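You operate a simulated robot arm through the tools that you are given. There is no shell and no other tool.

You are at the controls of a simulated robot arm. One attempt, no reset.

TASK
Strain the lumpy coat from the jug into the white can, up to its line.
Fine: funnel into the ring of the filling stand, strainer in the funnel; no lumps in the can; jug back, can out on the bench with its lid on. Set down upright: mixing jug, white can.
Where things are to end (x, y in the base frame): white can within 0.06 m of [2.2, -2.29].

Only the result counts: the job must be done as asked and must still hold three seconds after the hand-in. Knocking over, shifting, dropping, spilling or breaking anything else fails it. Lids that push on must go on centred and level and be pressed home; caps that screw on are set level and turned clockwise until they are tight.

THE ROBOT
A 7-joint arm with a two-finger parallel gripper on a trunk, on a base that drives. Base frame: it is fixed to the floor where the robot stands at the start and does not move with it; the origin is under the middle of the robot, x ahead of it, y to its left, z up. Units: m, rad, N and s.
With the tool pointing down near the work surface it reaches from about 0.3 to 0.86 m from the robot's upright axis, wherever it stands. Its first joint turns from -0.297 to 2.199 rad. Places, roughly: funnel [2.5, -2.5, 1]; mixing jug [1.5, -2.25, 1]; ring of the filling stand [2.3, -2.5, 1]; strainer with a green handle [1.75, -2.25, 1]; top of the mixing bench [1.9, -2.3, 0.9]; white can [2.25, -2.5, 1]. Payload 1.57 kg.
The TCP is the grasp point between the finger pads, 0.03 m short of the fingertips. In the tool frame z runs along the fingers and y along their closing line. The gripper opens to 0.08 m. The fingers are 0.017 m wide and 0.012 m thick; the gripper's body (0.04 by 0.082 m) begins 0.08 m behind the TCP.
Orientation is that of the tool frame in the base frame, as [roll, pitch, yaw] about the fixed x, y, z axes, in that order (R = Rz(yaw) Ry(pitch) Rx(roll)). With the fingers straight down and closing along the base's y, the tool's x points along the base's -x, its y along +y and its z along -z.

THE INTERFACE
- The arm moves only by the tool send_rows. Its argument "rows" is a list of rows, each a list of 7 numbers: the gripper command, from -1 (shut) to 1 (fully open), values between in proportion, then the shift along the tool's x, y, z in units of 400 mm (1.0 is 400 mm), then the turn, a rotation vector about the tool's x, y, z in units of 90 degrees (1.0 is 90 degrees). In form: [[grip, tx, ty, tz, ax, ay, az], ...]. A call has 1 to 20 rows; each row is the pose to reach, as a shift and turn from the pose commanded when the call began, along the tool's axes at that moment. A call with a number of a shift or a turn outside -1 to 1 is refused whole. Each row takes 0.2 s and may step no farther than 0.05 m and 0.15 rad from the row before; otherwise, or with a gripper value out of range, the whole call is refused. A pose out of reach is approached as far as the arm can. The call stops where the force on the tool passes 40 N (or 10 N more than at its start, if that is more) or the arm is blocked; 0.2 s more then pass. The fingers move at their own pace (about 0.045 m/s each) and stop on an object; they squeeze with about 43 N. The grip force told is the motor's: it shows also when the fingers shut on nothing. Time passes only in rows, and 0.2 s behind the last, so rows that repeat a pose let the fingers close. It gives the time, the measured TCP pose, the force on the tool (base axes), the opening and the grip force at its end, in the units of the frame above (readings bear some noise), with the torque about the TCP (base axes, N m) and any sound that the robot's microphone picked up.
- Cameras (640 x 400 px; columns grow to the right, rows downward): "scene" is now at [0.0079, -0.1961, 1.2281]; the picture's right is [0.25, -0.97, 0.00], its down [-0.16, -0.04, -0.99] and it looks along [0.96, 0.24, -0.16] (base axes); focal length 257 px, centre (320, 200). "wrist" rides on the gripper at [0.072, -0.007, -0.122] in the tool frame; the picture's right is [0.09, 1.00, 0.00], its down [-0.84, 0.08, -0.54] and it looks along [-0.54, 0.05, 0.84] (tool axes); focal length 238 px, centre (320, 200). There is no depth. A picture from a camera that has moved, and an enlarged one, comes with that camera's place and axes in the base frame and with its lens. The place of the scene camera against the robot may be out by one fixed shift of up to 0.025 m in any direction.
- snapshot(camera): a new picture of that camera. No time passes.
- slide_trunk(by): slides the trunk up (or, below 0, down) by that many m; the arm and the scene camera ride with it, the base frame stays. It gives what a move gives, with no picture.
- roll_base(legs): drives the robot by 1 to 6 legs, each [ahead, left, turn to the left] in m, m and rad, along the robot's own axes; the way and the turn of a leg run together, so that a leg with both is an arc; at most 1.5 m and 3.142 rad a leg. The arm and the cameras ride along, it lands a little off, and it stops where it bumps. It gives what a move gives.
- head_to(pan, tilt): turns the head with the scene camera to pan (to the left, within 1.902 rad either way) and tilt (down, from -0.506 to 1.204), counted from straight ahead of the robot. It gives what a move gives.
- zoom(camera, box): a new picture of the part [left, top, right, bottom] of that camera's present view, enlarged. No time passes.
- finish_job(): hands the job in; it is judged then, once.

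Nothing tells you exact positions but the pictures and the camera data. Unless the task says otherwise, let go and move clear before handing in.

The tools are called after "Request:" by a JSON object that holds its "method" and its "body". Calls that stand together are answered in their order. send_rows: Moves the arm, as the interface text tells. Its arguments: {"type":"object","properties":{"rows":{"type":"array","items":{"type":"array","items":{"type":"number"}}}},"required":["rows"]} The other tools are called the same way: slide_trunk (by) slides the trunk up or down; roll_base (legs) drives the base; head_to (pan, tilt) turns the head that bears the scene camera; snapshot (camera) takes a picture; zoom (camera, box) takes an enlarged picture of a part of a camera's view; finish_job () hands the job in.

At the start:

```text
t: 0.0
position: [0.4335, -0.0212, 1.1032]
ee_rot: [3.142, -0.001, 3.141]
ft_force: [-0.9, 0.7, -0.1]
moment: [-0.02, 0.0, 0.02]
grip_width: 0.0801
grip_force: 0.0
trunk travel left (down, up): [-0.55, 0.24]
robot x, y, heading: [-0.0015, 0.0018, 0.002]
head pan, tilt: [0.25, 0.164]
```

scene: 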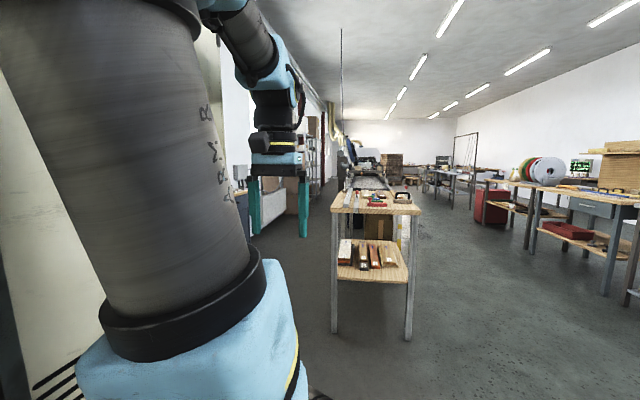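
wrist: 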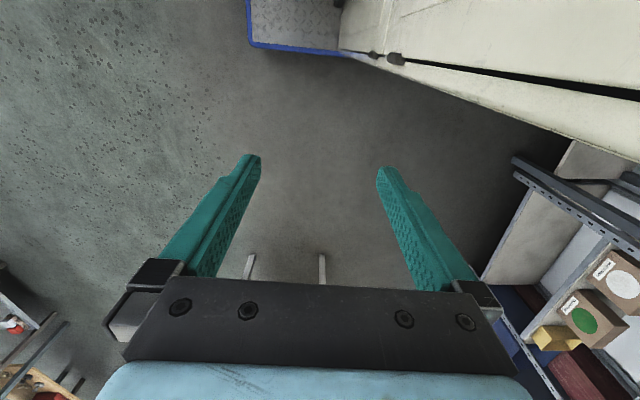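

I see the workshop with the arm in the foreground; the mixing bench should be ahead to the right. I'll turn the head to look at it.

Request:
{"method": "head_to", "body": {"pan": -0.85, "tilt": 0.15}}

Request:
{"method": "snapshot", "body": {"camera": "scene"}}

```text
t: 1.3
position: [0.4331, -0.0208, 1.1033]
ee_rot: [-3.141, 0.0, 3.142]
ft_force: [0.1, 0.0, -0.1]
moment: [0.02, -0.03, -0.01]
grip_width: 0.0801
grip_force: 0.0
trunk travel left (down, up): [-0.55, 0.24]
robot x, y, heading: [-0.002, 0.0025, -0.002]
head pan, tilt: [-0.85, 0.15]
```

```text
taken
camera scene: at [-0.0208, -0.2887, 1.2293], right [-0.75, -0.66, 0.0], down [-0.1, 0.11, -0.99], along [0.65, -0.74, -0.15], focal length 257 px, centre (320, 200)
```

scene: 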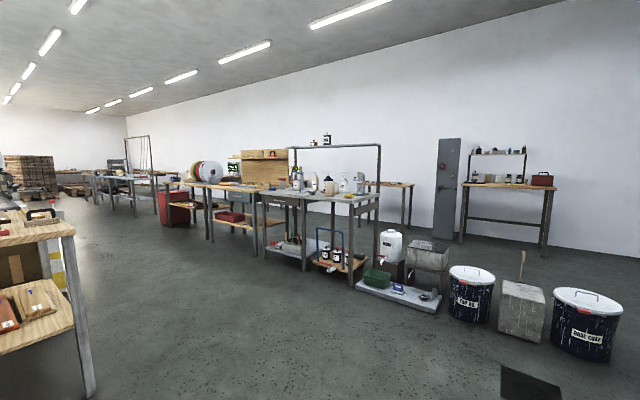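

Request:
{"method": "zoom", "body": {"camera": "scene", "box": [250, 120, 400, 280]}}

```text
2.50 times, centred on (325, 200) of scene
camera zoom: at [-0.0208, -0.2887, 1.2293], right [-0.75, -0.66, 0.0], down [-0.1, 0.11, -0.99], along [0.65, -0.74, -0.15], focal length 643 px, centre (308, 200)
```

zoom: 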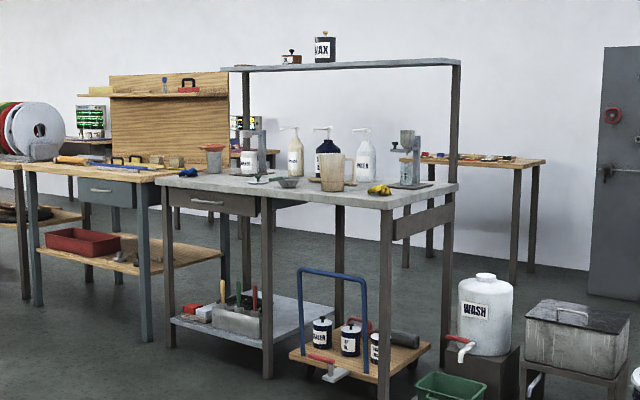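

I see the mixing bench with its post-shelf; the stand and white can on its far (larger x) end. I'll turn to face the bench and drive up in front of it.

Request:
{"method": "roll_base", "body": {"legs": [[0, 0, -1.571], [1.1, 0, 0], [0, 1.5, 0]]}}

Request:
{"method": "head_to", "body": {"pan": 0.1, "tilt": 0.3}}

Request:
{"method": "snapshot", "body": {"camera": "scene"}}

```text
t: 17.7
position: [1.4478, -1.5417, 1.1033]
ee_rot: [-3.141, 0.0, 1.567]
ft_force: [0.3, 0.6, 0.3]
moment: [0.02, -0.02, 0.02]
grip_width: 0.08
grip_force: 0.1
trunk travel left (down, up): [-0.55, 0.24]
robot x, y, heading: [1.4704, -1.111, -1.576]
head pan, tilt: [-0.85, 0.15]
```

```text
t: 18.9
position: [1.4474, -1.5414, 1.1031]
ee_rot: [-3.141, 0.001, 1.567]
ft_force: [0.3, -0.1, 0.0]
moment: [0.0, 0.0, -0.05]
grip_width: 0.08
grip_force: 0.0
trunk travel left (down, up): [-0.55, 0.24]
robot x, y, heading: [1.4711, -1.1097, -1.573]
head pan, tilt: [0.099, 0.3]
```

```text
taken
camera scene: at [1.2471, -1.1102, 1.2153], right [-1.0, -0.09, 0.0], down [-0.03, 0.29, -0.96], along [0.09, -0.95, -0.3], focal length 257 px, centre (320, 200)
```

scene: 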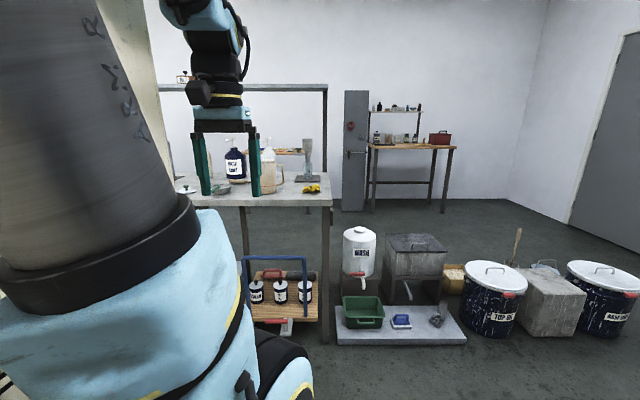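

The arm blocks the left view, so I'll shift left along the bench to see everything on it.

Request:
{"method": "roll_base", "body": {"legs": [[0, 0.9, 0]]}}

Request:
{"method": "head_to", "body": {"pan": -0.1, "tilt": 0.35}}

Request:
{"method": "snapshot", "body": {"camera": "scene"}}

Request:
{"method": "zoom", "body": {"camera": "scene", "box": [180, 100, 480, 290]}}

```text
t: 23.6
position: [2.34, -1.5485, 1.103]
ee_rot: [3.141, 0.0, 1.56]
ft_force: [0.1, -0.3, -0.7]
moment: [0.02, 0.02, 0.02]
grip_width: 0.0799
grip_force: 0.2
trunk travel left (down, up): [-0.55, 0.24]
robot x, y, heading: [2.3664, -1.1157, -1.584]
head pan, tilt: [0.099, 0.3]
```

```text
t: 24.4
position: [2.3405, -1.5489, 1.1034]
ee_rot: [-3.141, 0.0, 1.562]
ft_force: [0.4, -0.2, -0.3]
moment: [0.0, -0.02, -0.01]
grip_width: 0.0798
grip_force: 0.1
trunk travel left (down, up): [-0.55, 0.24]
robot x, y, heading: [2.3678, -1.1132, -1.58]
head pan, tilt: [-0.099, 0.351]
```

```text
taken
camera scene: at [2.1254, -1.115, 1.2106], right [-0.99, 0.11, 0.0], down [0.04, 0.34, -0.94], along [-0.1, -0.93, -0.34], focal length 257 px, centre (320, 200)
```

scene: 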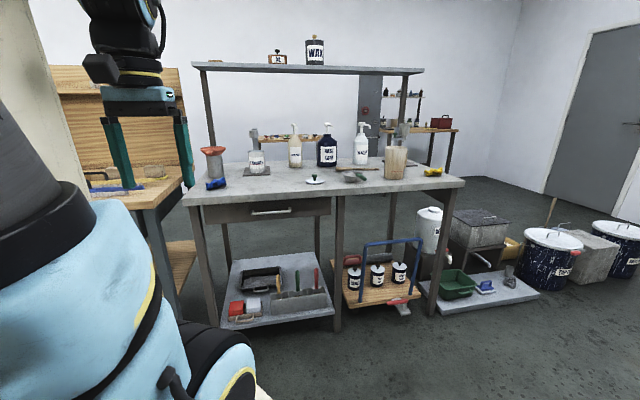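

```text
2.11 times, centred on (330, 195) of scene
camera zoom: at [2.1254, -1.115, 1.2106], right [-0.99, 0.11, 0.0], down [0.04, 0.34, -0.94], along [-0.1, -0.93, -0.34], focal length 541 px, centre (299, 210)
```

zoom: 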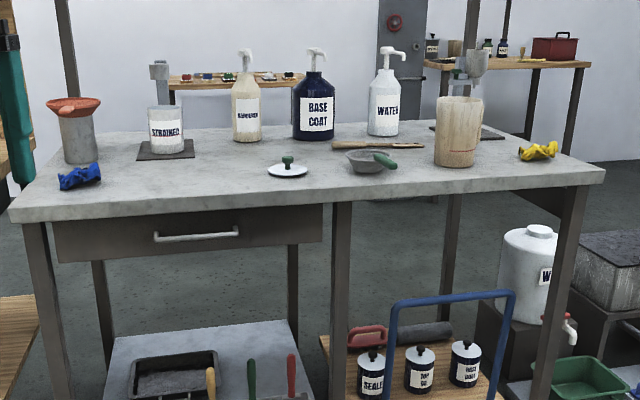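

I see the funnel in a holder at left, the filling stand with the can labelled STRAINED, the lid with a green knob, strainer, stick, and the jug. I'll raise the trunk and zoom for detail.

Request:
{"method": "slide_trunk", "body": {"by": 0.24}}

Request:
{"method": "head_to", "body": {"pan": -0.1, "tilt": 0.5}}

Request:
{"method": "snapshot", "body": {"camera": "scene"}}

Request:
{"method": "zoom", "body": {"camera": "scene", "box": [190, 120, 340, 220]}}

Request:
{"method": "zoom", "body": {"camera": "scene", "box": [300, 120, 450, 220]}}

```text
t: 26.9
position: [2.341, -1.5478, 1.3424]
ee_rot: [3.14, 0.0, 1.56]
ft_force: [0.2, 0.4, 0.0]
moment: [0.0, 0.04, -0.01]
grip_width: 0.08
grip_force: 0.0
trunk travel left (down, up): [-0.79, 0.0]
robot x, y, heading: [2.3645, -1.1164, -1.582]
head pan, tilt: [-0.099, 0.351]
```

```text
t: 27.6
position: [2.3407, -1.5488, 1.3428]
ee_rot: [3.141, 0.001, 1.559]
ft_force: [-0.9, -0.4, -0.6]
moment: [-0.02, 0.02, -0.02]
grip_width: 0.0799
grip_force: 0.0
trunk travel left (down, up): [-0.79, 0.0]
robot x, y, heading: [2.3658, -1.1169, -1.581]
head pan, tilt: [-0.099, 0.499]
```

```text
taken
camera scene: at [2.1255, -1.1129, 1.4369], right [-0.99, 0.11, 0.0], down [0.05, 0.48, -0.88], along [-0.1, -0.87, -0.48], focal length 257 px, centre (320, 200)
```

scene: 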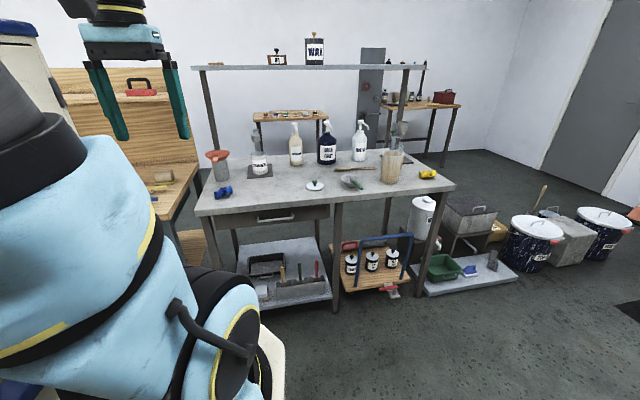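

```text
4.00 times, centred on (265, 170) of scene
camera zoom: at [2.1255, -1.1129, 1.4369], right [-0.99, 0.11, 0.0], down [0.05, 0.48, -0.88], along [-0.1, -0.87, -0.48], focal length 1029 px, centre (540, 320)
```

zoom: 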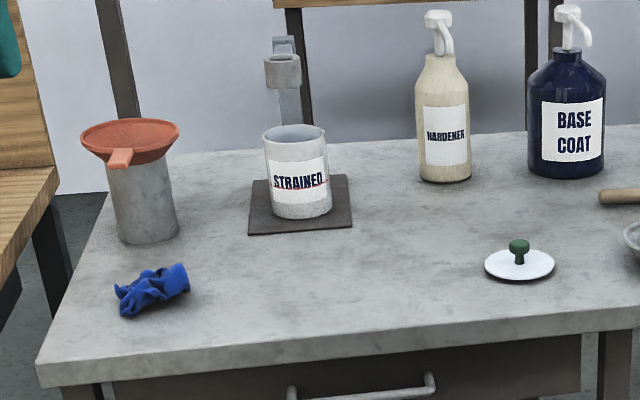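

```text
4.00 times, centred on (375, 170) of scene
camera zoom: at [2.1255, -1.1129, 1.4369], right [-0.99, 0.11, 0.0], down [0.05, 0.48, -0.88], along [-0.1, -0.87, -0.48], focal length 1029 px, centre (100, 320)
```

zoom: 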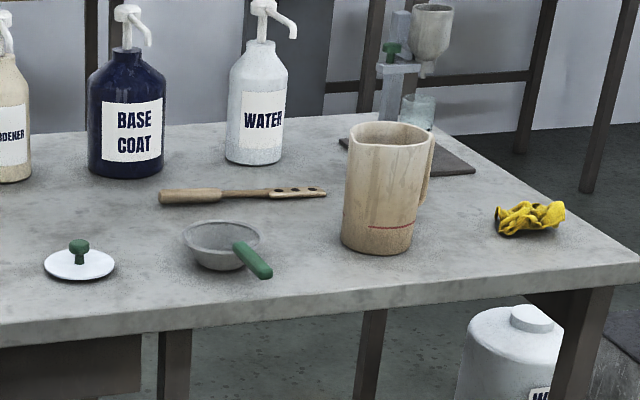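

Positions so far: can on stand plate at about (2.31, -2.44), ring above it near z 1.09, funnel in a holder near (2.5, -2.5). I'll look down to judge the base's footprint versus the bench edge.

Request:
{"method": "head_to", "body": {"pan": 0.2, "tilt": 1.2}}

Request:
{"method": "snapshot", "body": {"camera": "scene"}}

Request:
{"method": "snapshot", "body": {"camera": "wrist"}}

```text
t: 28.6
position: [2.3412, -1.5494, 1.3431]
ee_rot: [3.141, -0.001, 1.561]
ft_force: [0.4, -0.4, -0.9]
moment: [-0.01, 0.02, -0.02]
grip_width: 0.0798
grip_force: 0.0
trunk travel left (down, up): [-0.79, 0.0]
robot x, y, heading: [2.3666, -1.1126, -1.588]
head pan, tilt: [0.201, 1.201]
```

```text
taken
camera scene: at [2.1461, -1.0774, 1.3833], right [-0.98, -0.19, 0.0], down [-0.18, 0.91, -0.36], along [0.07, -0.36, -0.93], focal length 257 px, centre (320, 200)
```

scene: 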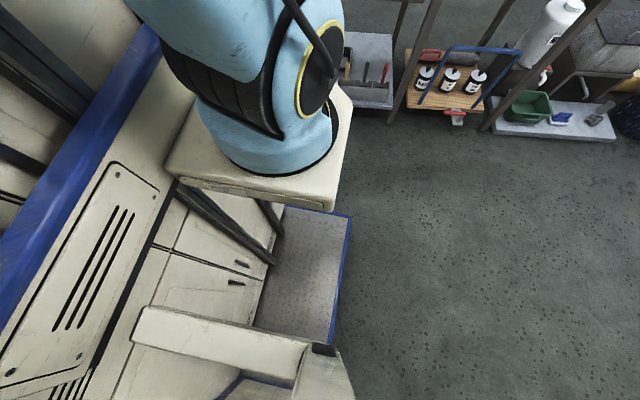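

```text
taken
camera wrist: at [2.3359, -1.4766, 1.4654], right [1.0, 0.08, 0.0], down [0.07, -0.84, 0.54], along [0.04, -0.54, -0.84], focal length 238 px, centre (320, 200)
```

wrist: 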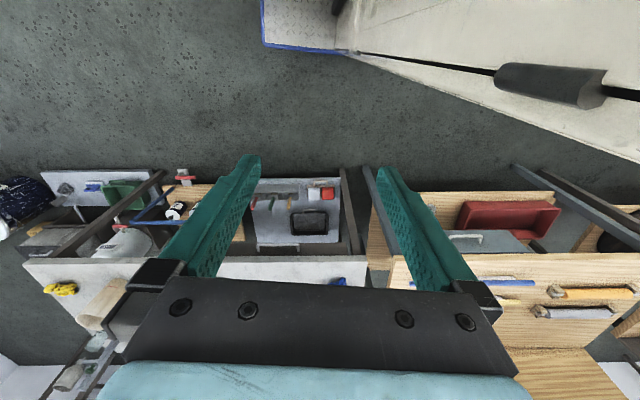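

The bench front edge looks to be about y = -2; the robot's low deck reaches ~0.38 m ahead of its axis. I'll turn the wrist camera round to see the robot's own body before driving closer.

Request:
{"method": "send_rows", "body": {"rows": [[1, -0.1, 0, 0, 0, 0, 0.09], [1, -0.2, 0, 0, 0, 0, 0.18], [1, -0.3, 0, 0, 0, 0, 0.27], [1, -0.4, 0, 0, 0, 0, 0.36], [1, -0.5, 0, 0, 0, 0, 0.45], [1, -0.5, 0, 0, 0, 0, 0.54], [1, -0.5, 0, 0, 0, 0, 0.63], [1, -0.5, 0, 0, 0, 0, 0.72], [1, -0.5, 0, 0, 0, 0, 0.81], [1, -0.5, 0, 0, 0, 0, 0.9], [1, -0.5, 0, 0, 0, 0, 1.0]]}}

Request:
{"method": "snapshot", "body": {"camera": "wrist"}}

Request:
{"method": "snapshot", "body": {"camera": "scene"}}

```text
refused: row 11 steps farther than a row can; nothing moved
```

```text
taken
camera wrist: at [2.3359, -1.4766, 1.4654], right [1.0, 0.08, 0.0], down [0.07, -0.84, 0.54], along [0.04, -0.54, -0.84], focal length 238 px, centre (320, 200)
```

wrist: 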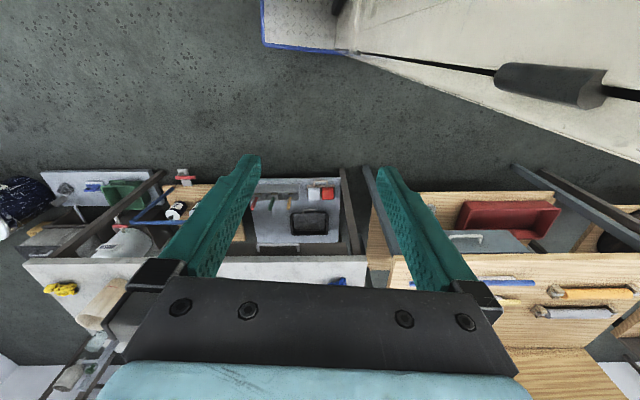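

```text
taken
camera scene: at [2.1461, -1.0774, 1.3833], right [-0.98, -0.19, 0.0], down [-0.18, 0.91, -0.36], along [0.07, -0.36, -0.93], focal length 257 px, centre (320, 200)
```

scene: 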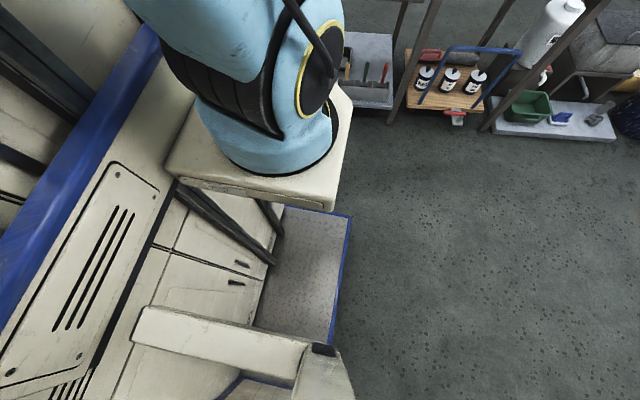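

Request:
{"method": "send_rows", "body": {"rows": [[1, -0.1, 0, 0, 0, 0, 0.09], [1, -0.2, 0, 0, 0, 0, 0.18], [1, -0.3, 0, 0, 0, 0, 0.27], [1, -0.4, 0, 0, 0, 0, 0.36], [1, -0.5, 0, 0, 0, 0, 0.45], [1, -0.5, 0, 0, 0, 0, 0.54], [1, -0.5, 0, 0, 0, 0, 0.63], [1, -0.5, 0, 0, 0, 0, 0.72], [1, -0.5, 0, 0, 0, 0, 0.81], [1, -0.5, 0, 0, 0, 0, 0.9], [1, -0.5, 0, 0, 0, 0, 0.99]]}}

Request:
{"method": "snapshot", "body": {"camera": "wrist"}}

Request:
{"method": "send_rows", "body": {"rows": [[1, 0, 0, 0, 0, 0, 0.09], [1, 0, 0, 0, 0, 0, 0.18], [1, 0, 0, 0, 0, 0, 0.27], [1, 0, 0, 0, 0, 0, 0.36], [1, 0, 0, 0, 0, 0, 0.45], [1, 0, 0, 0, 0, 0, 0.54], [1, 0, 0, 0, 0, 0, 0.63], [1, 0, 0, 0, 0, 0, 0.72], [1, 0, 0, 0, 0, 0, 0.81], [1, 0, 0, 0, 0, 0, 0.9], [1, 0, 0, 0, 0, 0, 0.99]]}}

Request:
{"method": "snapshot", "body": {"camera": "wrist"}}

```text
t: 31.0
position: [2.3391, -1.7493, 1.3439]
ee_rot: [-3.141, 0.0, 0.003]
ft_force: [0.0, -0.8, -0.2]
moment: [0.0, 0.01, -0.01]
grip_width: 0.0802
grip_force: 0.1
trunk travel left (down, up): [-0.79, 0.0]
robot x, y, heading: [2.3668, -1.1146, -1.582]
head pan, tilt: [0.201, 1.201]
```

```text
taken
camera wrist: at [2.4117, -1.7418, 1.4652], right [0.1, -1.0, 0.0], down [-0.84, -0.08, 0.54], along [-0.54, -0.05, -0.84], focal length 238 px, centre (320, 200)
```

wrist: 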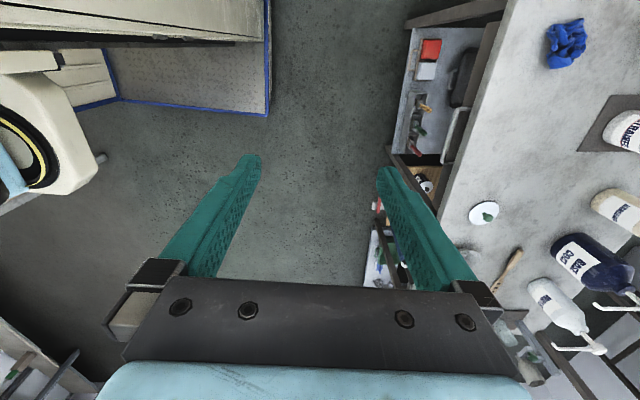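

```text
t: 33.4
position: [2.2447, -1.7721, 1.3333]
ee_rot: [-3.111, 0.003, -1.512]
ft_force: [0.3, 0.6, -0.3]
moment: [0.02, 0.02, 0.03]
grip_width: 0.0799
grip_force: 0.1
out of reach, approached as far as the arm can: row 9, 10, 11
trunk travel left (down, up): [-0.79, 0.0]
robot x, y, heading: [2.3677, -1.1134, -1.579]
head pan, tilt: [0.201, 1.201]
```

```text
taken
camera wrist: at [2.2536, -1.8435, 1.4556], right [-0.99, -0.15, -0.03], down [-0.14, 0.83, 0.54], along [-0.06, 0.54, -0.84], focal length 238 px, centre (320, 200)
```

wrist: 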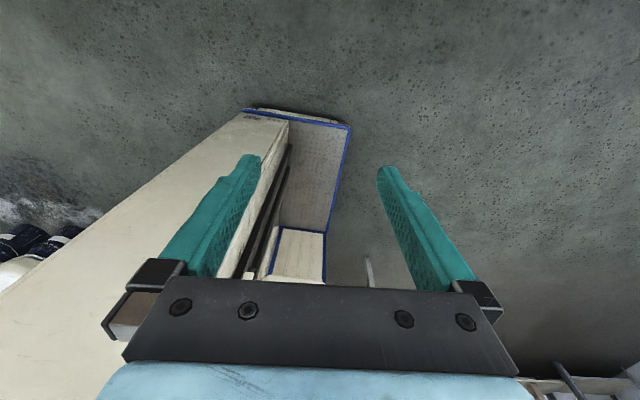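

From the wrist view the bench front edge is at y ≈ -2.07 and my base's front (deck and mast) is ~0.385 m ahead of its axis. I'll restore the tool yaw, then drive closer.

Request:
{"method": "send_rows", "body": {"rows": [[1, 0, 0, 0, 0, 0, -0.09], [1, 0, 0, 0, 0, 0, -0.18], [1, 0, 0, 0, 0, 0, -0.27], [1, 0, 0, 0, 0, 0, -0.36], [1, 0, 0, 0, 0, 0, -0.45], [1, 0, 0, 0, 0, 0, -0.54], [1, 0, 0, 0, 0, 0, -0.63], [1, 0, 0, 0, 0, 0, -0.72], [1, 0, 0, 0, 0, 0, -0.81], [1, 0, 0, 0, 0, 0, -0.9], [1, 0, 0, 0, 0, 0, -0.98]]}}

Request:
{"method": "send_rows", "body": {"rows": [[1, 0, 0, 0, 0, 0, -0.09], [1, 0, 0, 0, 0, 0, -0.18], [1, 0, 0, 0, 0, 0, -0.27], [1, 0, 0, 0, 0, 0, -0.36], [1, 0, 0, 0, 0, 0, -0.45], [1, 0, 0, 0, 0, 0, -0.54], [1, 0, 0, 0, 0, 0, -0.63], [1, 0, 0, 0, 0, 0, -0.72], [1, 0, 0, 0, 0, 0, -0.81], [1, 0, 0, 0, 0, 0, -0.9], [1, 0, 0, 0, 0, 0, -0.98]]}}

```text
t: 35.8
position: [2.2445, -1.7707, 1.3319]
ee_rot: [3.141, -0.001, -0.007]
ft_force: [-0.1, 0.4, -0.3]
moment: [0.02, 0.04, 0.02]
grip_width: 0.0801
grip_force: 0.0
trunk travel left (down, up): [-0.79, 0.0]
robot x, y, heading: [2.3689, -1.1143, -1.584]
head pan, tilt: [0.201, 1.201]
```

```text
t: 38.2
position: [2.2425, -1.7717, 1.3316]
ee_rot: [-3.141, 0.0, 1.533]
ft_force: [-0.7, -0.5, 0.4]
moment: [-0.03, 0.02, -0.01]
grip_width: 0.0801
grip_force: 0.1
trunk travel left (down, up): [-0.79, 0.0]
robot x, y, heading: [2.3655, -1.1147, -1.584]
head pan, tilt: [0.201, 1.201]
```

Request:
{"method": "send_rows", "body": {"rows": [[1, 0.12, 0, 0, 0, 0, 0], [1, 0.24, 0.04, 0, 0, 0, 0], [1, 0.36, 0.08, 0, 0, 0, 0.01], [1, 0.48, 0.12, 0, 0, 0, 0.015], [1, 0.55, 0.2, 0, 0, 0, 0.02]]}}

Request:
{"method": "roll_base", "body": {"legs": [[0, 0, 0.013], [0.5, 0, 0]]}}

Request:
{"method": "snapshot", "body": {"camera": "wrist"}}

Request:
{"method": "head_to", "body": {"pan": 0.0, "tilt": 0.7}}

Request:
{"method": "snapshot", "body": {"camera": "scene"}}

```text
refused: row 2 steps farther than a row can; nothing moved
```

```text
t: 41.5
position: [2.2524, -2.2779, 1.332]
ee_rot: [-3.141, 0.0, 1.542]
ft_force: [-0.5, -0.2, 0.2]
moment: [-0.03, 0.02, 0.01]
grip_width: 0.0798
grip_force: 0.1
trunk travel left (down, up): [-0.79, 0.0]
robot x, y, heading: [2.3631, -1.6185, -1.567]
head pan, tilt: [0.201, 1.201]
```

```text
taken
camera wrist: at [2.2486, -2.2052, 1.4543], right [1.0, 0.06, 0.0], down [0.05, -0.84, 0.54], along [0.03, -0.54, -0.84], focal length 238 px, centre (320, 200)
```

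wrist: 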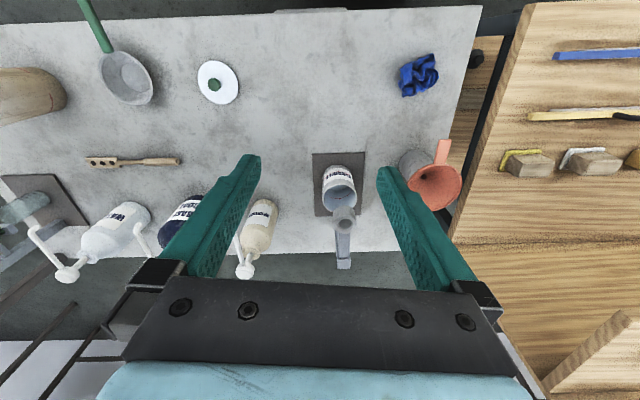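

```text
t: 42.5
position: [2.2519, -2.2789, 1.3324]
ee_rot: [-3.141, -0.001, 1.542]
ft_force: [-0.3, -0.8, -0.7]
moment: [0.03, 0.03, -0.01]
grip_width: 0.08
grip_force: 0.0
trunk travel left (down, up): [-0.79, 0.0]
robot x, y, heading: [2.3683, -1.6207, -1.569]
head pan, tilt: [0.0, 0.7]
```

```text
taken
camera scene: at [2.1357, -1.6151, 1.4191], right [-1.0, 0.0, 0.0], down [0.0, 0.64, -0.76], along [0.0, -0.76, -0.64], focal length 257 px, centre (320, 200)
```

scene: 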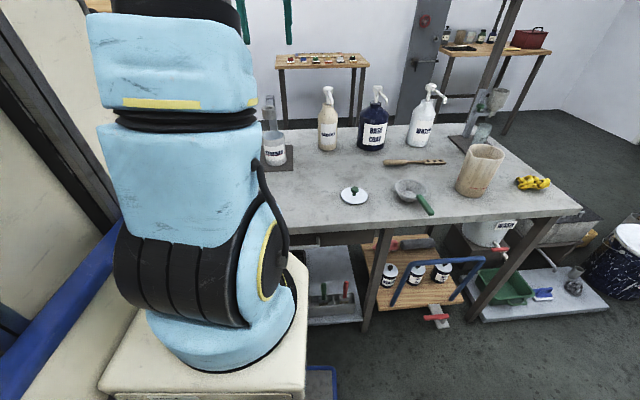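

Now the wrist camera sees the stand, can, ring, funnel and lid clearly from above. I'll zoom into the stand and funnel.

Request:
{"method": "zoom", "body": {"camera": "wrist", "box": [290, 130, 480, 280]}}

Request:
{"method": "zoom", "body": {"camera": "wrist", "box": [0, 0, 260, 160]}}

Request:
{"method": "zoom", "body": {"camera": "scene", "box": [240, 80, 400, 220]}}

Request:
{"method": "zoom", "body": {"camera": "scene", "box": [380, 80, 560, 220]}}

```text
2.67 times, centred on (385, 205) of wrist
camera zoom: at [2.2486, -2.2053, 1.4543], right [1.0, 0.06, 0.0], down [0.05, -0.84, 0.54], along [0.03, -0.54, -0.84], focal length 636 px, centre (147, 187)
```

zoom: 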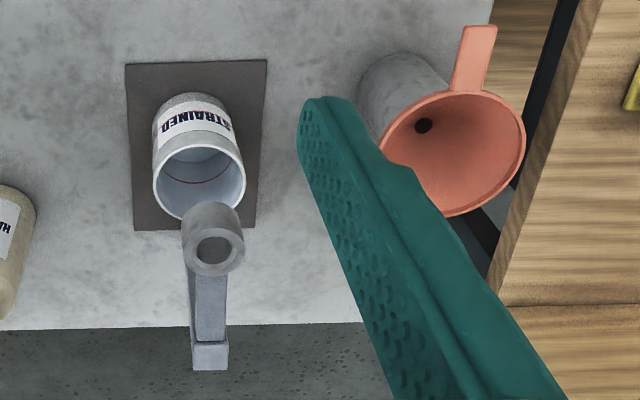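

```text
2.46 times, centred on (130, 80) of wrist
camera zoom: at [2.2486, -2.2053, 1.4543], right [1.0, 0.06, 0.0], down [0.05, -0.84, 0.54], along [0.03, -0.54, -0.84], focal length 587 px, centre (788, 495)
```

zoom: 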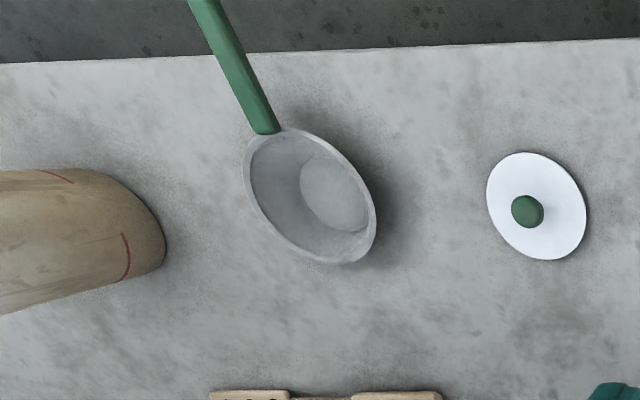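

```text
2.86 times, centred on (320, 150) of scene
camera zoom: at [2.1357, -1.6151, 1.4191], right [-1.0, 0.0, 0.0], down [0.0, 0.64, -0.76], along [0.0, -0.76, -0.64], focal length 735 px, centre (320, 343)
```

zoom: 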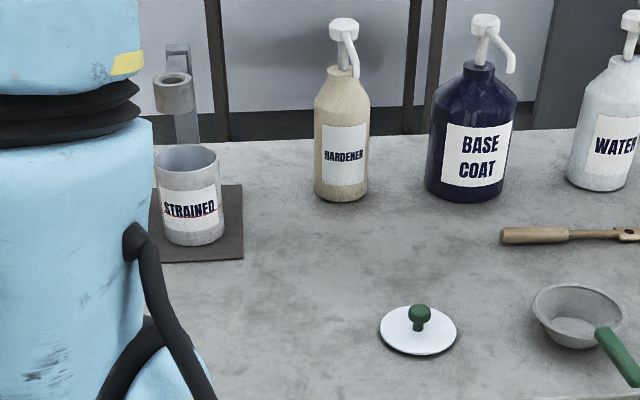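

```text
2.86 times, centred on (470, 150) of scene
camera zoom: at [2.1357, -1.6151, 1.4191], right [-1.0, 0.0, 0.0], down [0.0, 0.64, -0.76], along [0.0, -0.76, -0.64], focal length 735 px, centre (-109, 343)
```

zoom: 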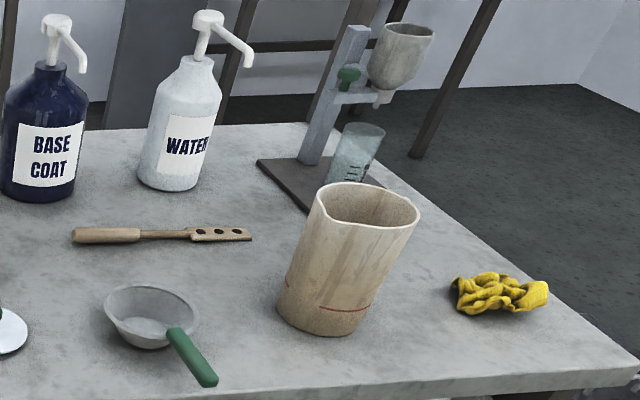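

Estimates: ring centre ≈ (2.312, -2.485, top 1.10), funnel centre ≈ (2.51, -2.443) with its tab pointing toward me to about (2.50, -2.36, 1.01). I'll move above the funnel for a closer look.

Request:
{"method": "send_rows", "body": {"rows": [[1, -0.02, 0.1, 0.03, 0, 0, -0.024], [1, -0.04, 0.2, 0.06, 0, 0, -0.048], [1, -0.06, 0.3, 0.09, 0, 0, -0.072], [1, -0.08, 0.4, 0.12, 0, 0, -0.096], [1, -0.1, 0.5, 0.15, 0, 0, -0.12], [1, -0.13, 0.61, 0.18, 0, 0, -0.145], [1, -0.1345, 0.627, 0.205, 0, 0, -0.145]]}}

Request:
{"method": "snapshot", "body": {"camera": "wrist"}}

```text
t: 44.0
position: [2.5027, -2.3388, 1.2495]
ee_rot: [-3.141, -0.001, 1.767]
ft_force: [0.1, 0.7, 0.1]
moment: [-0.01, 0.01, -0.01]
grip_width: 0.0802
grip_force: 0.1
trunk travel left (down, up): [-0.79, 0.0]
robot x, y, heading: [2.368, -1.6199, -1.567]
head pan, tilt: [0.0, 0.7]
```

```text
taken
camera wrist: at [2.4833, -2.2695, 1.3713], right [0.96, 0.29, 0.0], down [0.24, -0.81, 0.54], along [0.15, -0.52, -0.84], focal length 238 px, centre (320, 200)
```

wrist: 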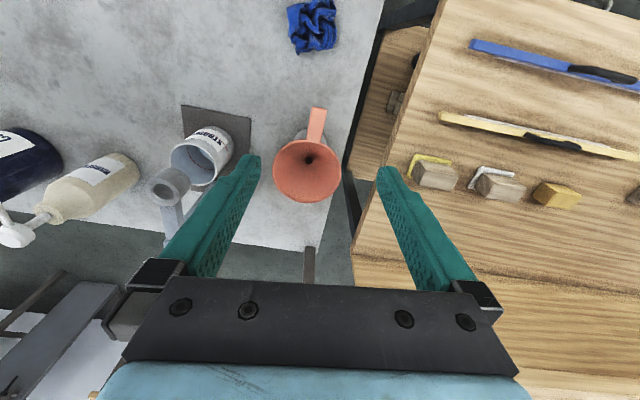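

Request:
{"method": "zoom", "body": {"camera": "wrist", "box": [240, 80, 400, 230]}}

Request:
{"method": "zoom", "body": {"camera": "wrist", "box": [130, 80, 290, 260]}}

```text
2.67 times, centred on (320, 155) of wrist
camera zoom: at [2.4833, -2.2695, 1.3713], right [0.96, 0.29, 0.0], down [0.24, -0.81, 0.54], along [0.15, -0.52, -0.84], focal length 636 px, centre (320, 320)
```

zoom: 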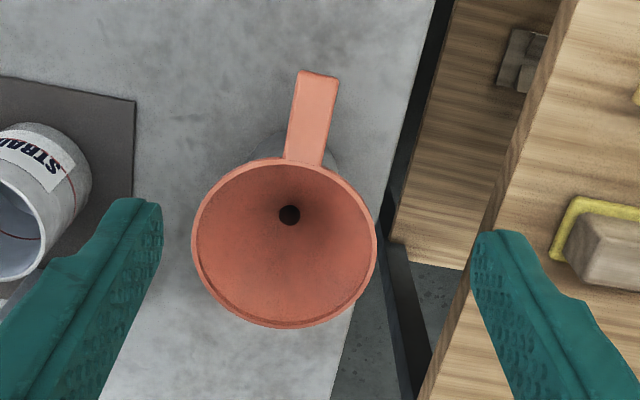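

```text
2.22 times, centred on (210, 170) of wrist
camera zoom: at [2.4833, -2.2695, 1.3713], right [0.96, 0.29, 0.0], down [0.24, -0.81, 0.54], along [0.15, -0.52, -0.84], focal length 530 px, centre (564, 267)
```

zoom: 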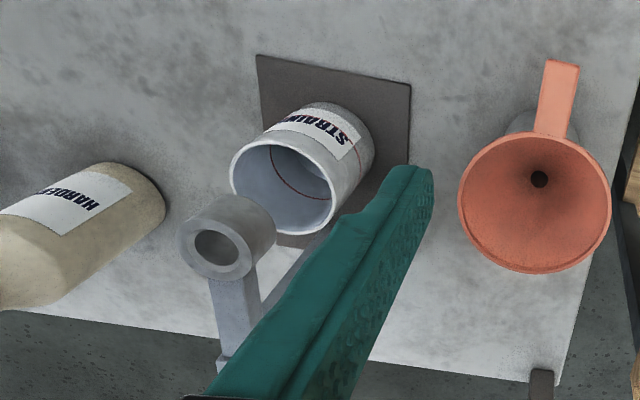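

Triangulating two wrist views: funnel rim centre (2.511, -2.444, 1.010), tab centre ≈ (2.506, -2.362); ring (2.317, -2.504, top 1.078); can rim centre (2.314, -2.505, 0.973); bench top ≈ 0.865. I'll descend toward the tab and check before closing.

Request:
{"method": "send_rows", "body": {"rows": [[1, -0.02, 0, 0.1, 0, 0, 0.01], [1, -0.04, 0, 0.2, 0, 0, 0.024], [1, -0.0585, -0.003, 0.3, 0, 0, 0.024], [1, -0.0585, -0.003, 0.4, 0, 0, 0.024], [1, -0.0585, -0.003, 0.46, 0, 0, 0.024]]}}

Request:
{"method": "snapshot", "body": {"camera": "wrist"}}

Request:
{"method": "snapshot", "body": {"camera": "scene"}}

```text
t: 45.2
position: [2.5032, -2.3638, 1.0656]
ee_rot: [3.141, 0.0, 1.732]
ft_force: [0.1, 0.0, 0.1]
moment: [-0.02, 0.02, 0.02]
grip_width: 0.0802
grip_force: 0.2
trunk travel left (down, up): [-0.79, 0.0]
robot x, y, heading: [2.3646, -1.6176, -1.571]
head pan, tilt: [0.0, 0.7]
```

```text
taken
camera wrist: at [2.4867, -2.2933, 1.1873], right [0.97, 0.25, 0.0], down [0.21, -0.81, 0.54], along [0.14, -0.52, -0.84], focal length 238 px, centre (320, 200)
```

wrist: 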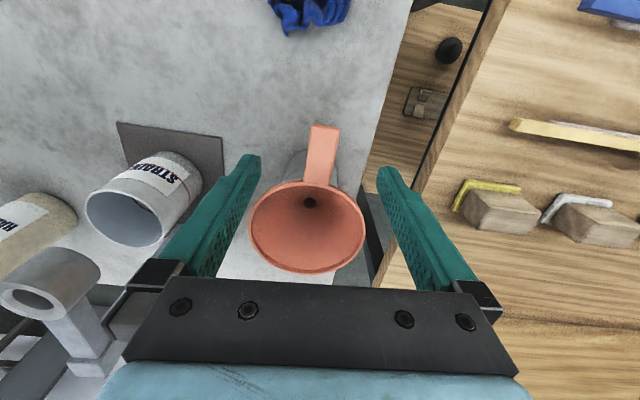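

```text
taken
camera scene: at [2.1357, -1.615, 1.4192], right [-1.0, 0.0, 0.0], down [0.0, 0.64, -0.77], along [0.0, -0.77, -0.64], focal length 257 px, centre (320, 200)
```

scene: 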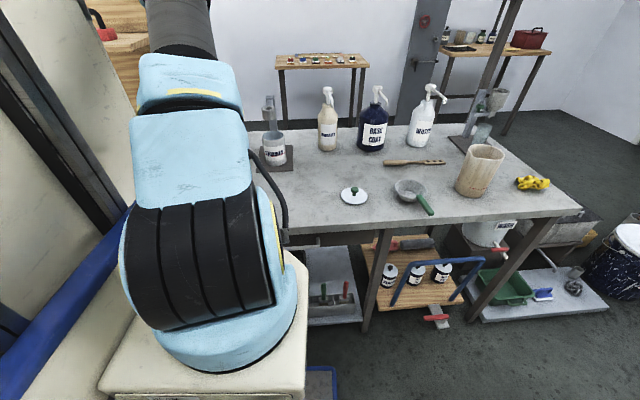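

Request:
{"method": "send_rows", "body": {"rows": [[1, 0.003, 0.007, 0.05, 0, 0, 0], [1, 0.003, 0.007, 0.1, 0, 0, 0], [1, 0.003, 0.007, 0.152, 0, 0, 0], [-1, 0.003, 0.007, 0.152, 0, 0, 0], [-1, 0.003, 0.007, 0.152, 0, 0, 0], [-1, 0.003, 0.007, 0.152, 0, 0, 0], [-1, 0.003, 0.007, 0.152, 0, 0, 0], [-1, 0.003, 0.007, 0.152, 0, 0, 0]]}}

Request:
{"method": "snapshot", "body": {"camera": "wrist"}}

```text
t: 47.0
position: [2.5061, -2.3599, 1.0065]
ee_rot: [3.141, -0.001, 1.729]
ft_force: [-3.2, -0.3, -0.5]
moment: [-0.1, 0.07, -0.27]
grip_width: 0.0243
grip_force: 29.7
trunk travel left (down, up): [-0.79, 0.0]
robot x, y, heading: [2.3651, -1.6187, -1.57]
head pan, tilt: [0.0, 0.7]
```

```text
taken
camera wrist: at [2.4901, -2.2899, 1.1285], right [0.97, 0.25, 0.0], down [0.21, -0.81, 0.54], along [0.13, -0.53, -0.84], focal length 238 px, centre (320, 200)
```

wrist: 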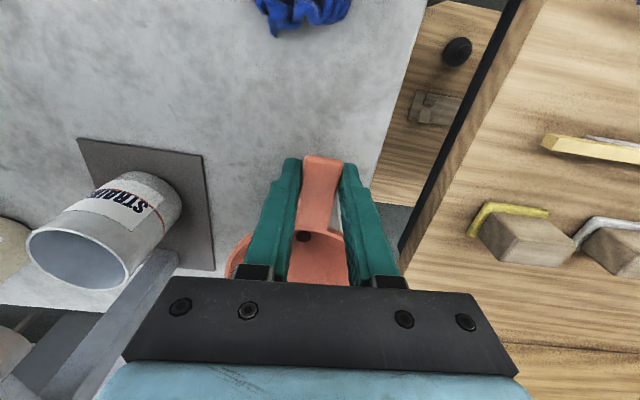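

The tab is gripped (24 mm wide). I'll lift the funnel straight up out of its holder.

Request:
{"method": "send_rows", "body": {"rows": [[-1, 0, 0, -0.03, 0, 0, 0], [-1, 0, 0, -0.1, 0, 0, 0], [-1, 0, 0, -0.2, 0, 0, 0], [-1, 0, 0, -0.3, 0, 0, 0], [-1, 0, 0, -0.4, 0, 0, 0], [-1, 0, 0, -0.5, 0, 0, 0], [-1, 0, 0, -0.55, 0, 0, 0]]}}

Request:
{"method": "snapshot", "body": {"camera": "wrist"}}

Request:
{"method": "snapshot", "body": {"camera": "scene"}}

```text
t: 48.6
position: [2.5074, -2.3607, 1.2243]
ee_rot: [3.142, -0.003, 1.732]
ft_force: [0.4, -0.7, 0.0]
moment: [0.03, 0.0, 0.0]
grip_width: 0.0229
grip_force: 35.3
trunk travel left (down, up): [-0.79, 0.0]
robot x, y, heading: [2.3657, -1.6188, -1.568]
head pan, tilt: [0.0, 0.7]
```

```text
taken
camera wrist: at [2.4903, -2.2904, 1.3467], right [0.97, 0.25, 0.0], down [0.21, -0.81, 0.54], along [0.14, -0.52, -0.84], focal length 238 px, centre (320, 200)
```

wrist: 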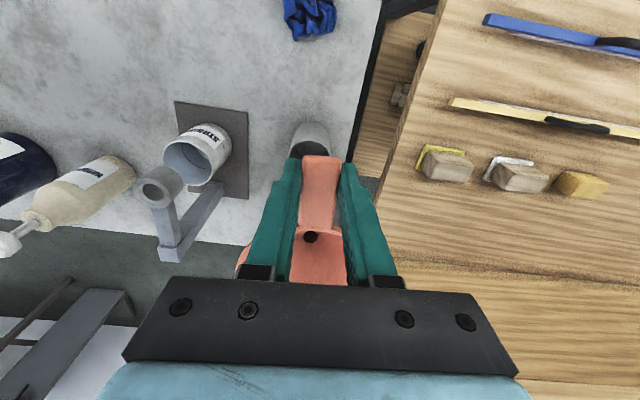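

```text
taken
camera scene: at [2.1357, -1.6153, 1.4192], right [-1.0, 0.0, 0.0], down [0.0, 0.64, -0.76], along [0.0, -0.76, -0.64], focal length 257 px, centre (320, 200)
```

scene: 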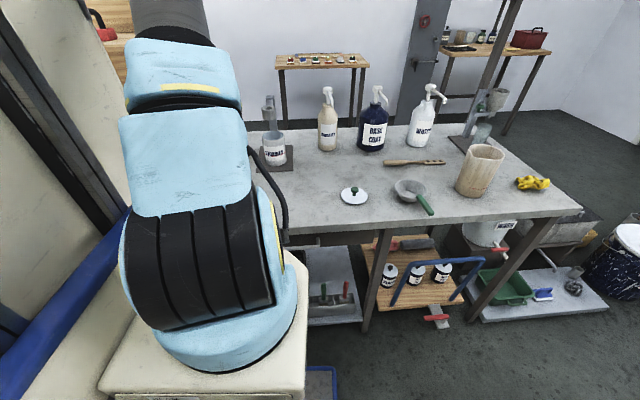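

Request:
{"method": "zoom", "body": {"camera": "wrist", "box": [230, 130, 410, 300]}}

Request:
{"method": "zoom", "body": {"camera": "wrist", "box": [110, 90, 290, 280]}}

```text
2.35 times, centred on (320, 215) of wrist
camera zoom: at [2.4903, -2.2904, 1.3467], right [0.97, 0.25, 0.0], down [0.21, -0.81, 0.54], along [0.14, -0.52, -0.84], focal length 561 px, centre (320, 165)
```

zoom: 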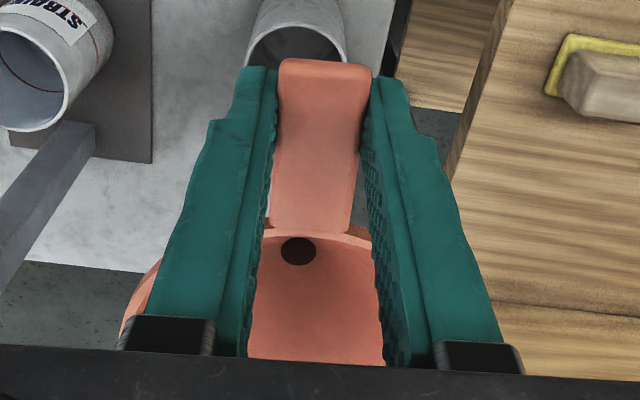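

```text
2.11 times, centred on (200, 185) of wrist
camera zoom: at [2.4903, -2.2904, 1.3467], right [0.97, 0.25, 0.0], down [0.21, -0.81, 0.54], along [0.14, -0.52, -0.84], focal length 502 px, centre (573, 232)
```

zoom: 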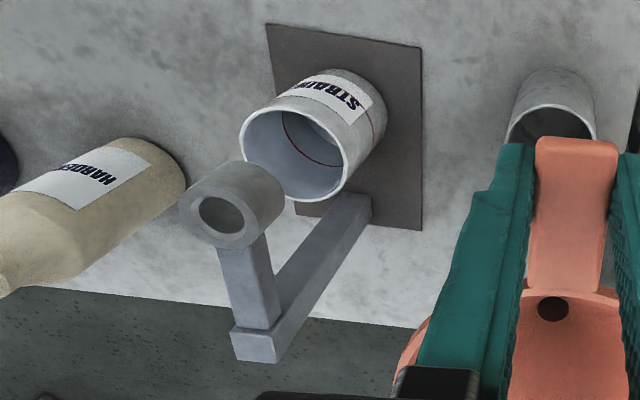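

The throat sits at tool offset (-0.0815, -0.0017); the ring hole centre triangulates to (2.318, -2.502, 1.078). I'll carry the funnel above the ring.

Request:
{"method": "send_rows", "body": {"rows": [[-1, 0, 0, -0.075, 0, 0, 0], [-1, -0.014, -0.104, -0.075, 0, 0, 0], [-1, -0.028, -0.208, -0.075, 0, 0, 0], [-1, -0.042, -0.312, -0.075, 0, 0, 0], [-1, -0.056, -0.416, -0.075, 0, 0, 0], [-1, -0.069, -0.52, -0.075, 0, 0, 0], [-1, -0.069, -0.52, -0.075, 0, 0, 0]]}}

Request:
{"method": "snapshot", "body": {"camera": "wrist"}}

Request:
{"method": "snapshot", "body": {"camera": "scene"}}

```text
t: 50.2
position: [2.3064, -2.4226, 1.2547]
ee_rot: [3.141, 0.0, 1.732]
ft_force: [-0.4, -0.2, -0.5]
moment: [0.02, 0.02, 0.03]
grip_width: 0.0229
grip_force: 35.4
trunk travel left (down, up): [-0.79, 0.0]
robot x, y, heading: [2.3665, -1.6189, -1.568]
head pan, tilt: [0.0, 0.7]
```

```text
taken
camera wrist: at [2.2889, -2.3515, 1.3763], right [0.97, 0.25, 0.0], down [0.21, -0.81, 0.54], along [0.14, -0.52, -0.84], focal length 238 px, centre (320, 200)
```

wrist: 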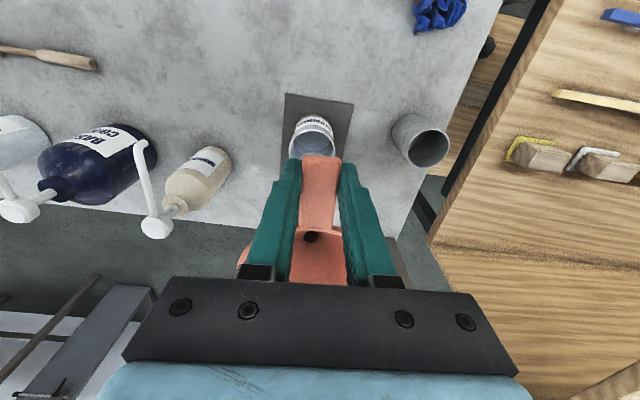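

```text
taken
camera scene: at [2.1356, -1.6152, 1.4192], right [-1.0, 0.0, 0.0], down [0.0, 0.64, -0.76], along [0.0, -0.76, -0.64], focal length 257 px, centre (320, 200)
```

scene: 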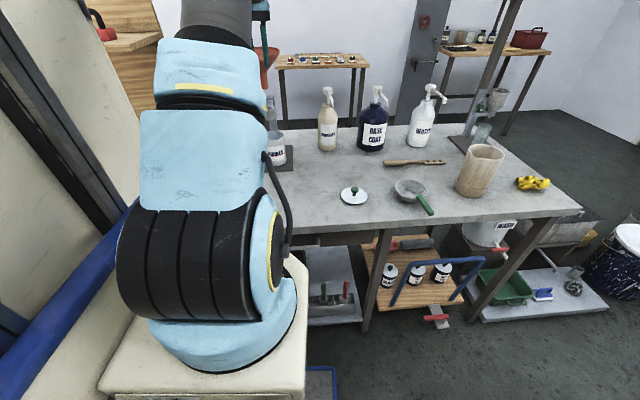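

Request:
{"method": "zoom", "body": {"camera": "scene", "box": [230, 0, 350, 180]}}

```text
2.22 times, centred on (290, 90) of scene
camera zoom: at [2.1356, -1.6152, 1.4192], right [-1.0, 0.0, 0.0], down [0.0, 0.64, -0.76], along [0.0, -0.76, -0.64], focal length 572 px, centre (387, 444)
```

zoom: 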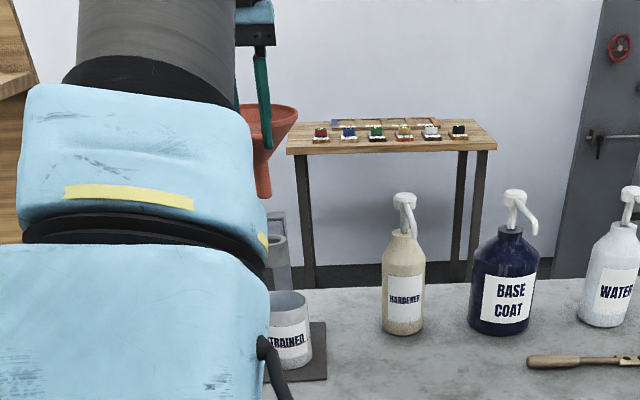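

The spout tip hangs ~0.10 m below the TCP and lines up with the ring in x. I'll lower it slowly into the ring.

Request:
{"method": "send_rows", "body": {"rows": [[-1, 0, 0, 0.06, 0, 0, 0], [-1, 0, 0, 0.12, 0, 0, 0], [-1, 0, 0, 0.16, 0, 0, 0], [-1, 0, 0, 0.18, 0, 0, 0], [-1, 0, 0, 0.2, 0, 0, 0], [-1, 0, 0, 0.22, 0, 0, 0], [-1, 0, 0, 0.24, 0, 0, 0]]}}

Request:
{"method": "zoom", "body": {"camera": "scene", "box": [230, 0, 350, 180]}}

Request:
{"method": "snapshot", "body": {"camera": "wrist"}}

```text
t: 51.9
position: [2.3049, -2.4219, 1.1597]
ee_rot: [-3.141, -0.003, 1.731]
ft_force: [0.2, 1.4, 4.2]
moment: [-0.44, -0.07, 0.03]
grip_width: 0.0227
grip_force: 35.7
trunk travel left (down, up): [-0.79, 0.0]
robot x, y, heading: [2.367, -1.6203, -1.569]
head pan, tilt: [0.0, 0.7]
```

```text
2.22 times, centred on (290, 90) of scene
camera zoom: at [2.1357, -1.6149, 1.419], right [-1.0, 0.0, 0.0], down [0.0, 0.64, -0.77], along [0.0, -0.77, -0.64], focal length 572 px, centre (387, 444)
```

zoom: 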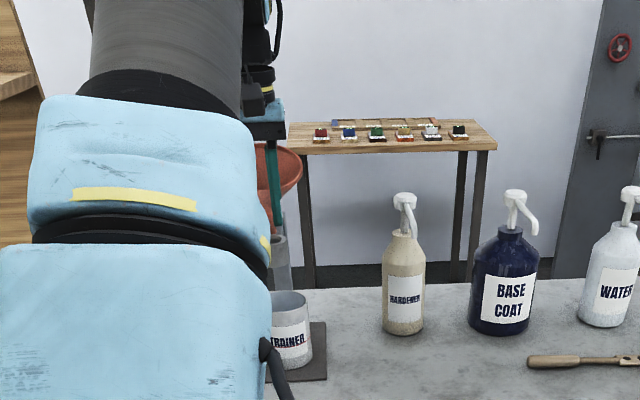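

```text
taken
camera wrist: at [2.2887, -2.3509, 1.2807], right [0.97, 0.25, 0.0], down [0.21, -0.81, 0.54], along [0.14, -0.52, -0.84], focal length 238 px, centre (320, 200)
```

wrist: 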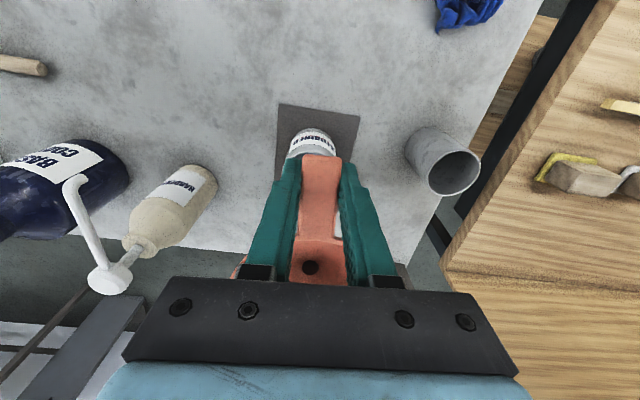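

Contact: the funnel tipped slightly in the grip (throat moved in the view), so the spout hit the ring edge. I'll back up and look at how it sits.

Request:
{"method": "send_rows", "body": {"rows": [[-1, 0, 0, -0.05, 0, 0, 0], [-1, 0, 0, -0.12, 0, 0, 0], [-1, 0, 0, -0.2, 0, 0, 0], [-1, 0, 0, -0.24, 0, 0, 0]]}}

Request:
{"method": "zoom", "body": {"camera": "wrist", "box": [230, 130, 410, 300]}}

Request:
{"method": "zoom", "body": {"camera": "scene", "box": [230, 20, 330, 140]}}

```text
t: 52.9
position: [2.3055, -2.4209, 1.256]
ee_rot: [3.141, 0.001, 1.733]
ft_force: [0.5, -0.2, -0.3]
moment: [0.07, -0.01, -0.02]
grip_width: 0.0229
grip_force: 35.0
trunk travel left (down, up): [-0.79, 0.0]
robot x, y, heading: [2.3681, -1.6197, -1.568]
head pan, tilt: [0.0, 0.7]
```

```text
2.35 times, centred on (320, 215) of wrist
camera zoom: at [2.2891, -2.3508, 1.3777], right [0.97, 0.25, 0.0], down [0.21, -0.81, 0.54], along [0.14, -0.52, -0.84], focal length 561 px, centre (320, 165)
```

zoom: 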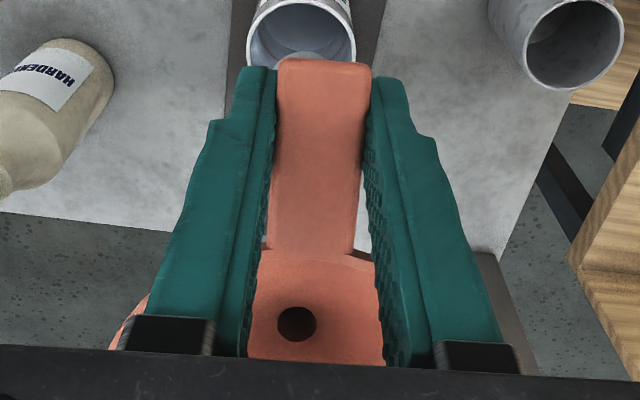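

```text
3.33 times, centred on (280, 80) of scene
camera zoom: at [2.1357, -1.6153, 1.4192], right [-1.0, 0.0, 0.0], down [0.0, 0.64, -0.76], along [0.0, -0.76, -0.64], focal length 857 px, centre (453, 600)
```

zoom: 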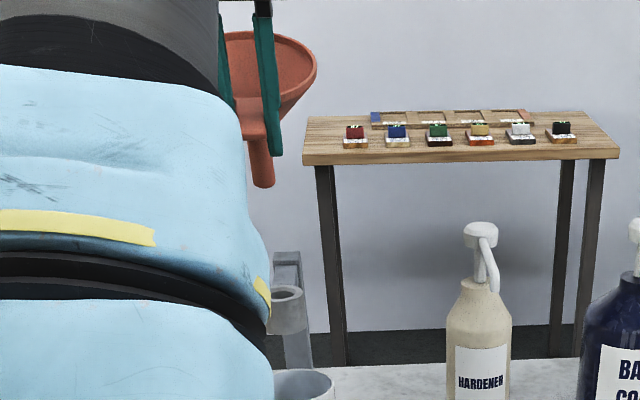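

The funnel got tilted ~18° in the grip. I'll pitch the tool to level it again (if the arm reaches), and then align visually.

Request:
{"method": "send_rows", "body": {"rows": [[-1, 0, 0, 0, 0, 0.06, 0], [-1, 0, 0, 0, 0, 0.12, 0], [-1, 0, 0, 0, 0, 0.197, 0], [-1, 0, 0, 0, 0, 0.197, 0]]}}

Request:
{"method": "zoom", "body": {"camera": "wrist", "box": [230, 100, 410, 300]}}

Request:
{"method": "zoom", "body": {"camera": "scene", "box": [230, 20, 330, 140]}}

```text
t: 53.9
position: [2.3077, -2.4204, 1.255]
ee_rot: [3.14, -0.309, 1.732]
ft_force: [-0.1, 0.1, -0.6]
moment: [0.01, 0.0, 0.01]
grip_width: 0.0231
grip_force: 35.4
trunk travel left (down, up): [-0.79, 0.0]
robot x, y, heading: [2.369, -1.6233, -1.566]
head pan, tilt: [0.0, 0.7]
```

```text
2.00 times, centred on (320, 200) of wrist
camera zoom: at [2.296, -2.3909, 1.3934], right [0.97, 0.25, 0.03], down [0.23, -0.94, 0.26], along [0.09, -0.25, -0.97], focal length 477 px, centre (320, 200)
```

zoom: 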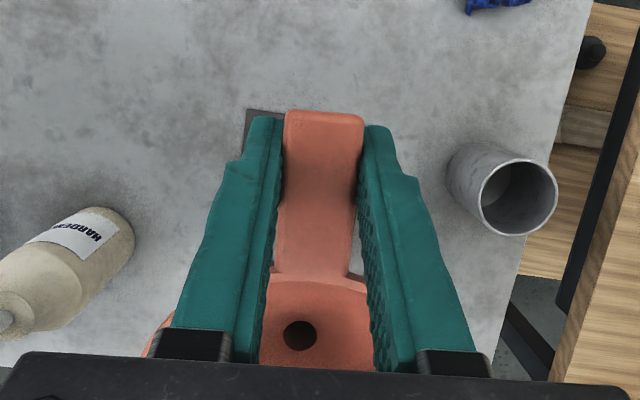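

```text
3.33 times, centred on (280, 80) of scene
camera zoom: at [2.1357, -1.6153, 1.4192], right [-1.0, 0.0, 0.0], down [0.0, 0.64, -0.76], along [0.0, -0.76, -0.64], focal length 857 px, centre (453, 600)
```

zoom: 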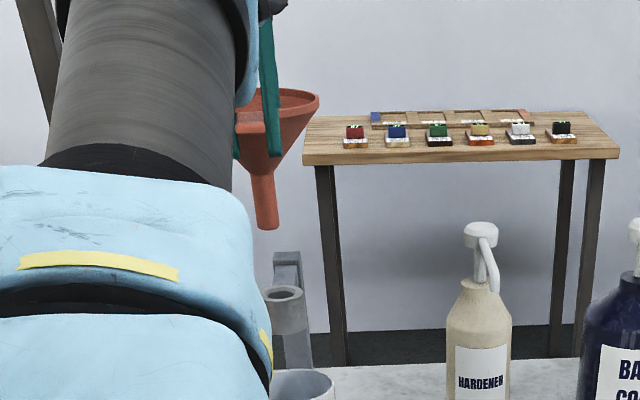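

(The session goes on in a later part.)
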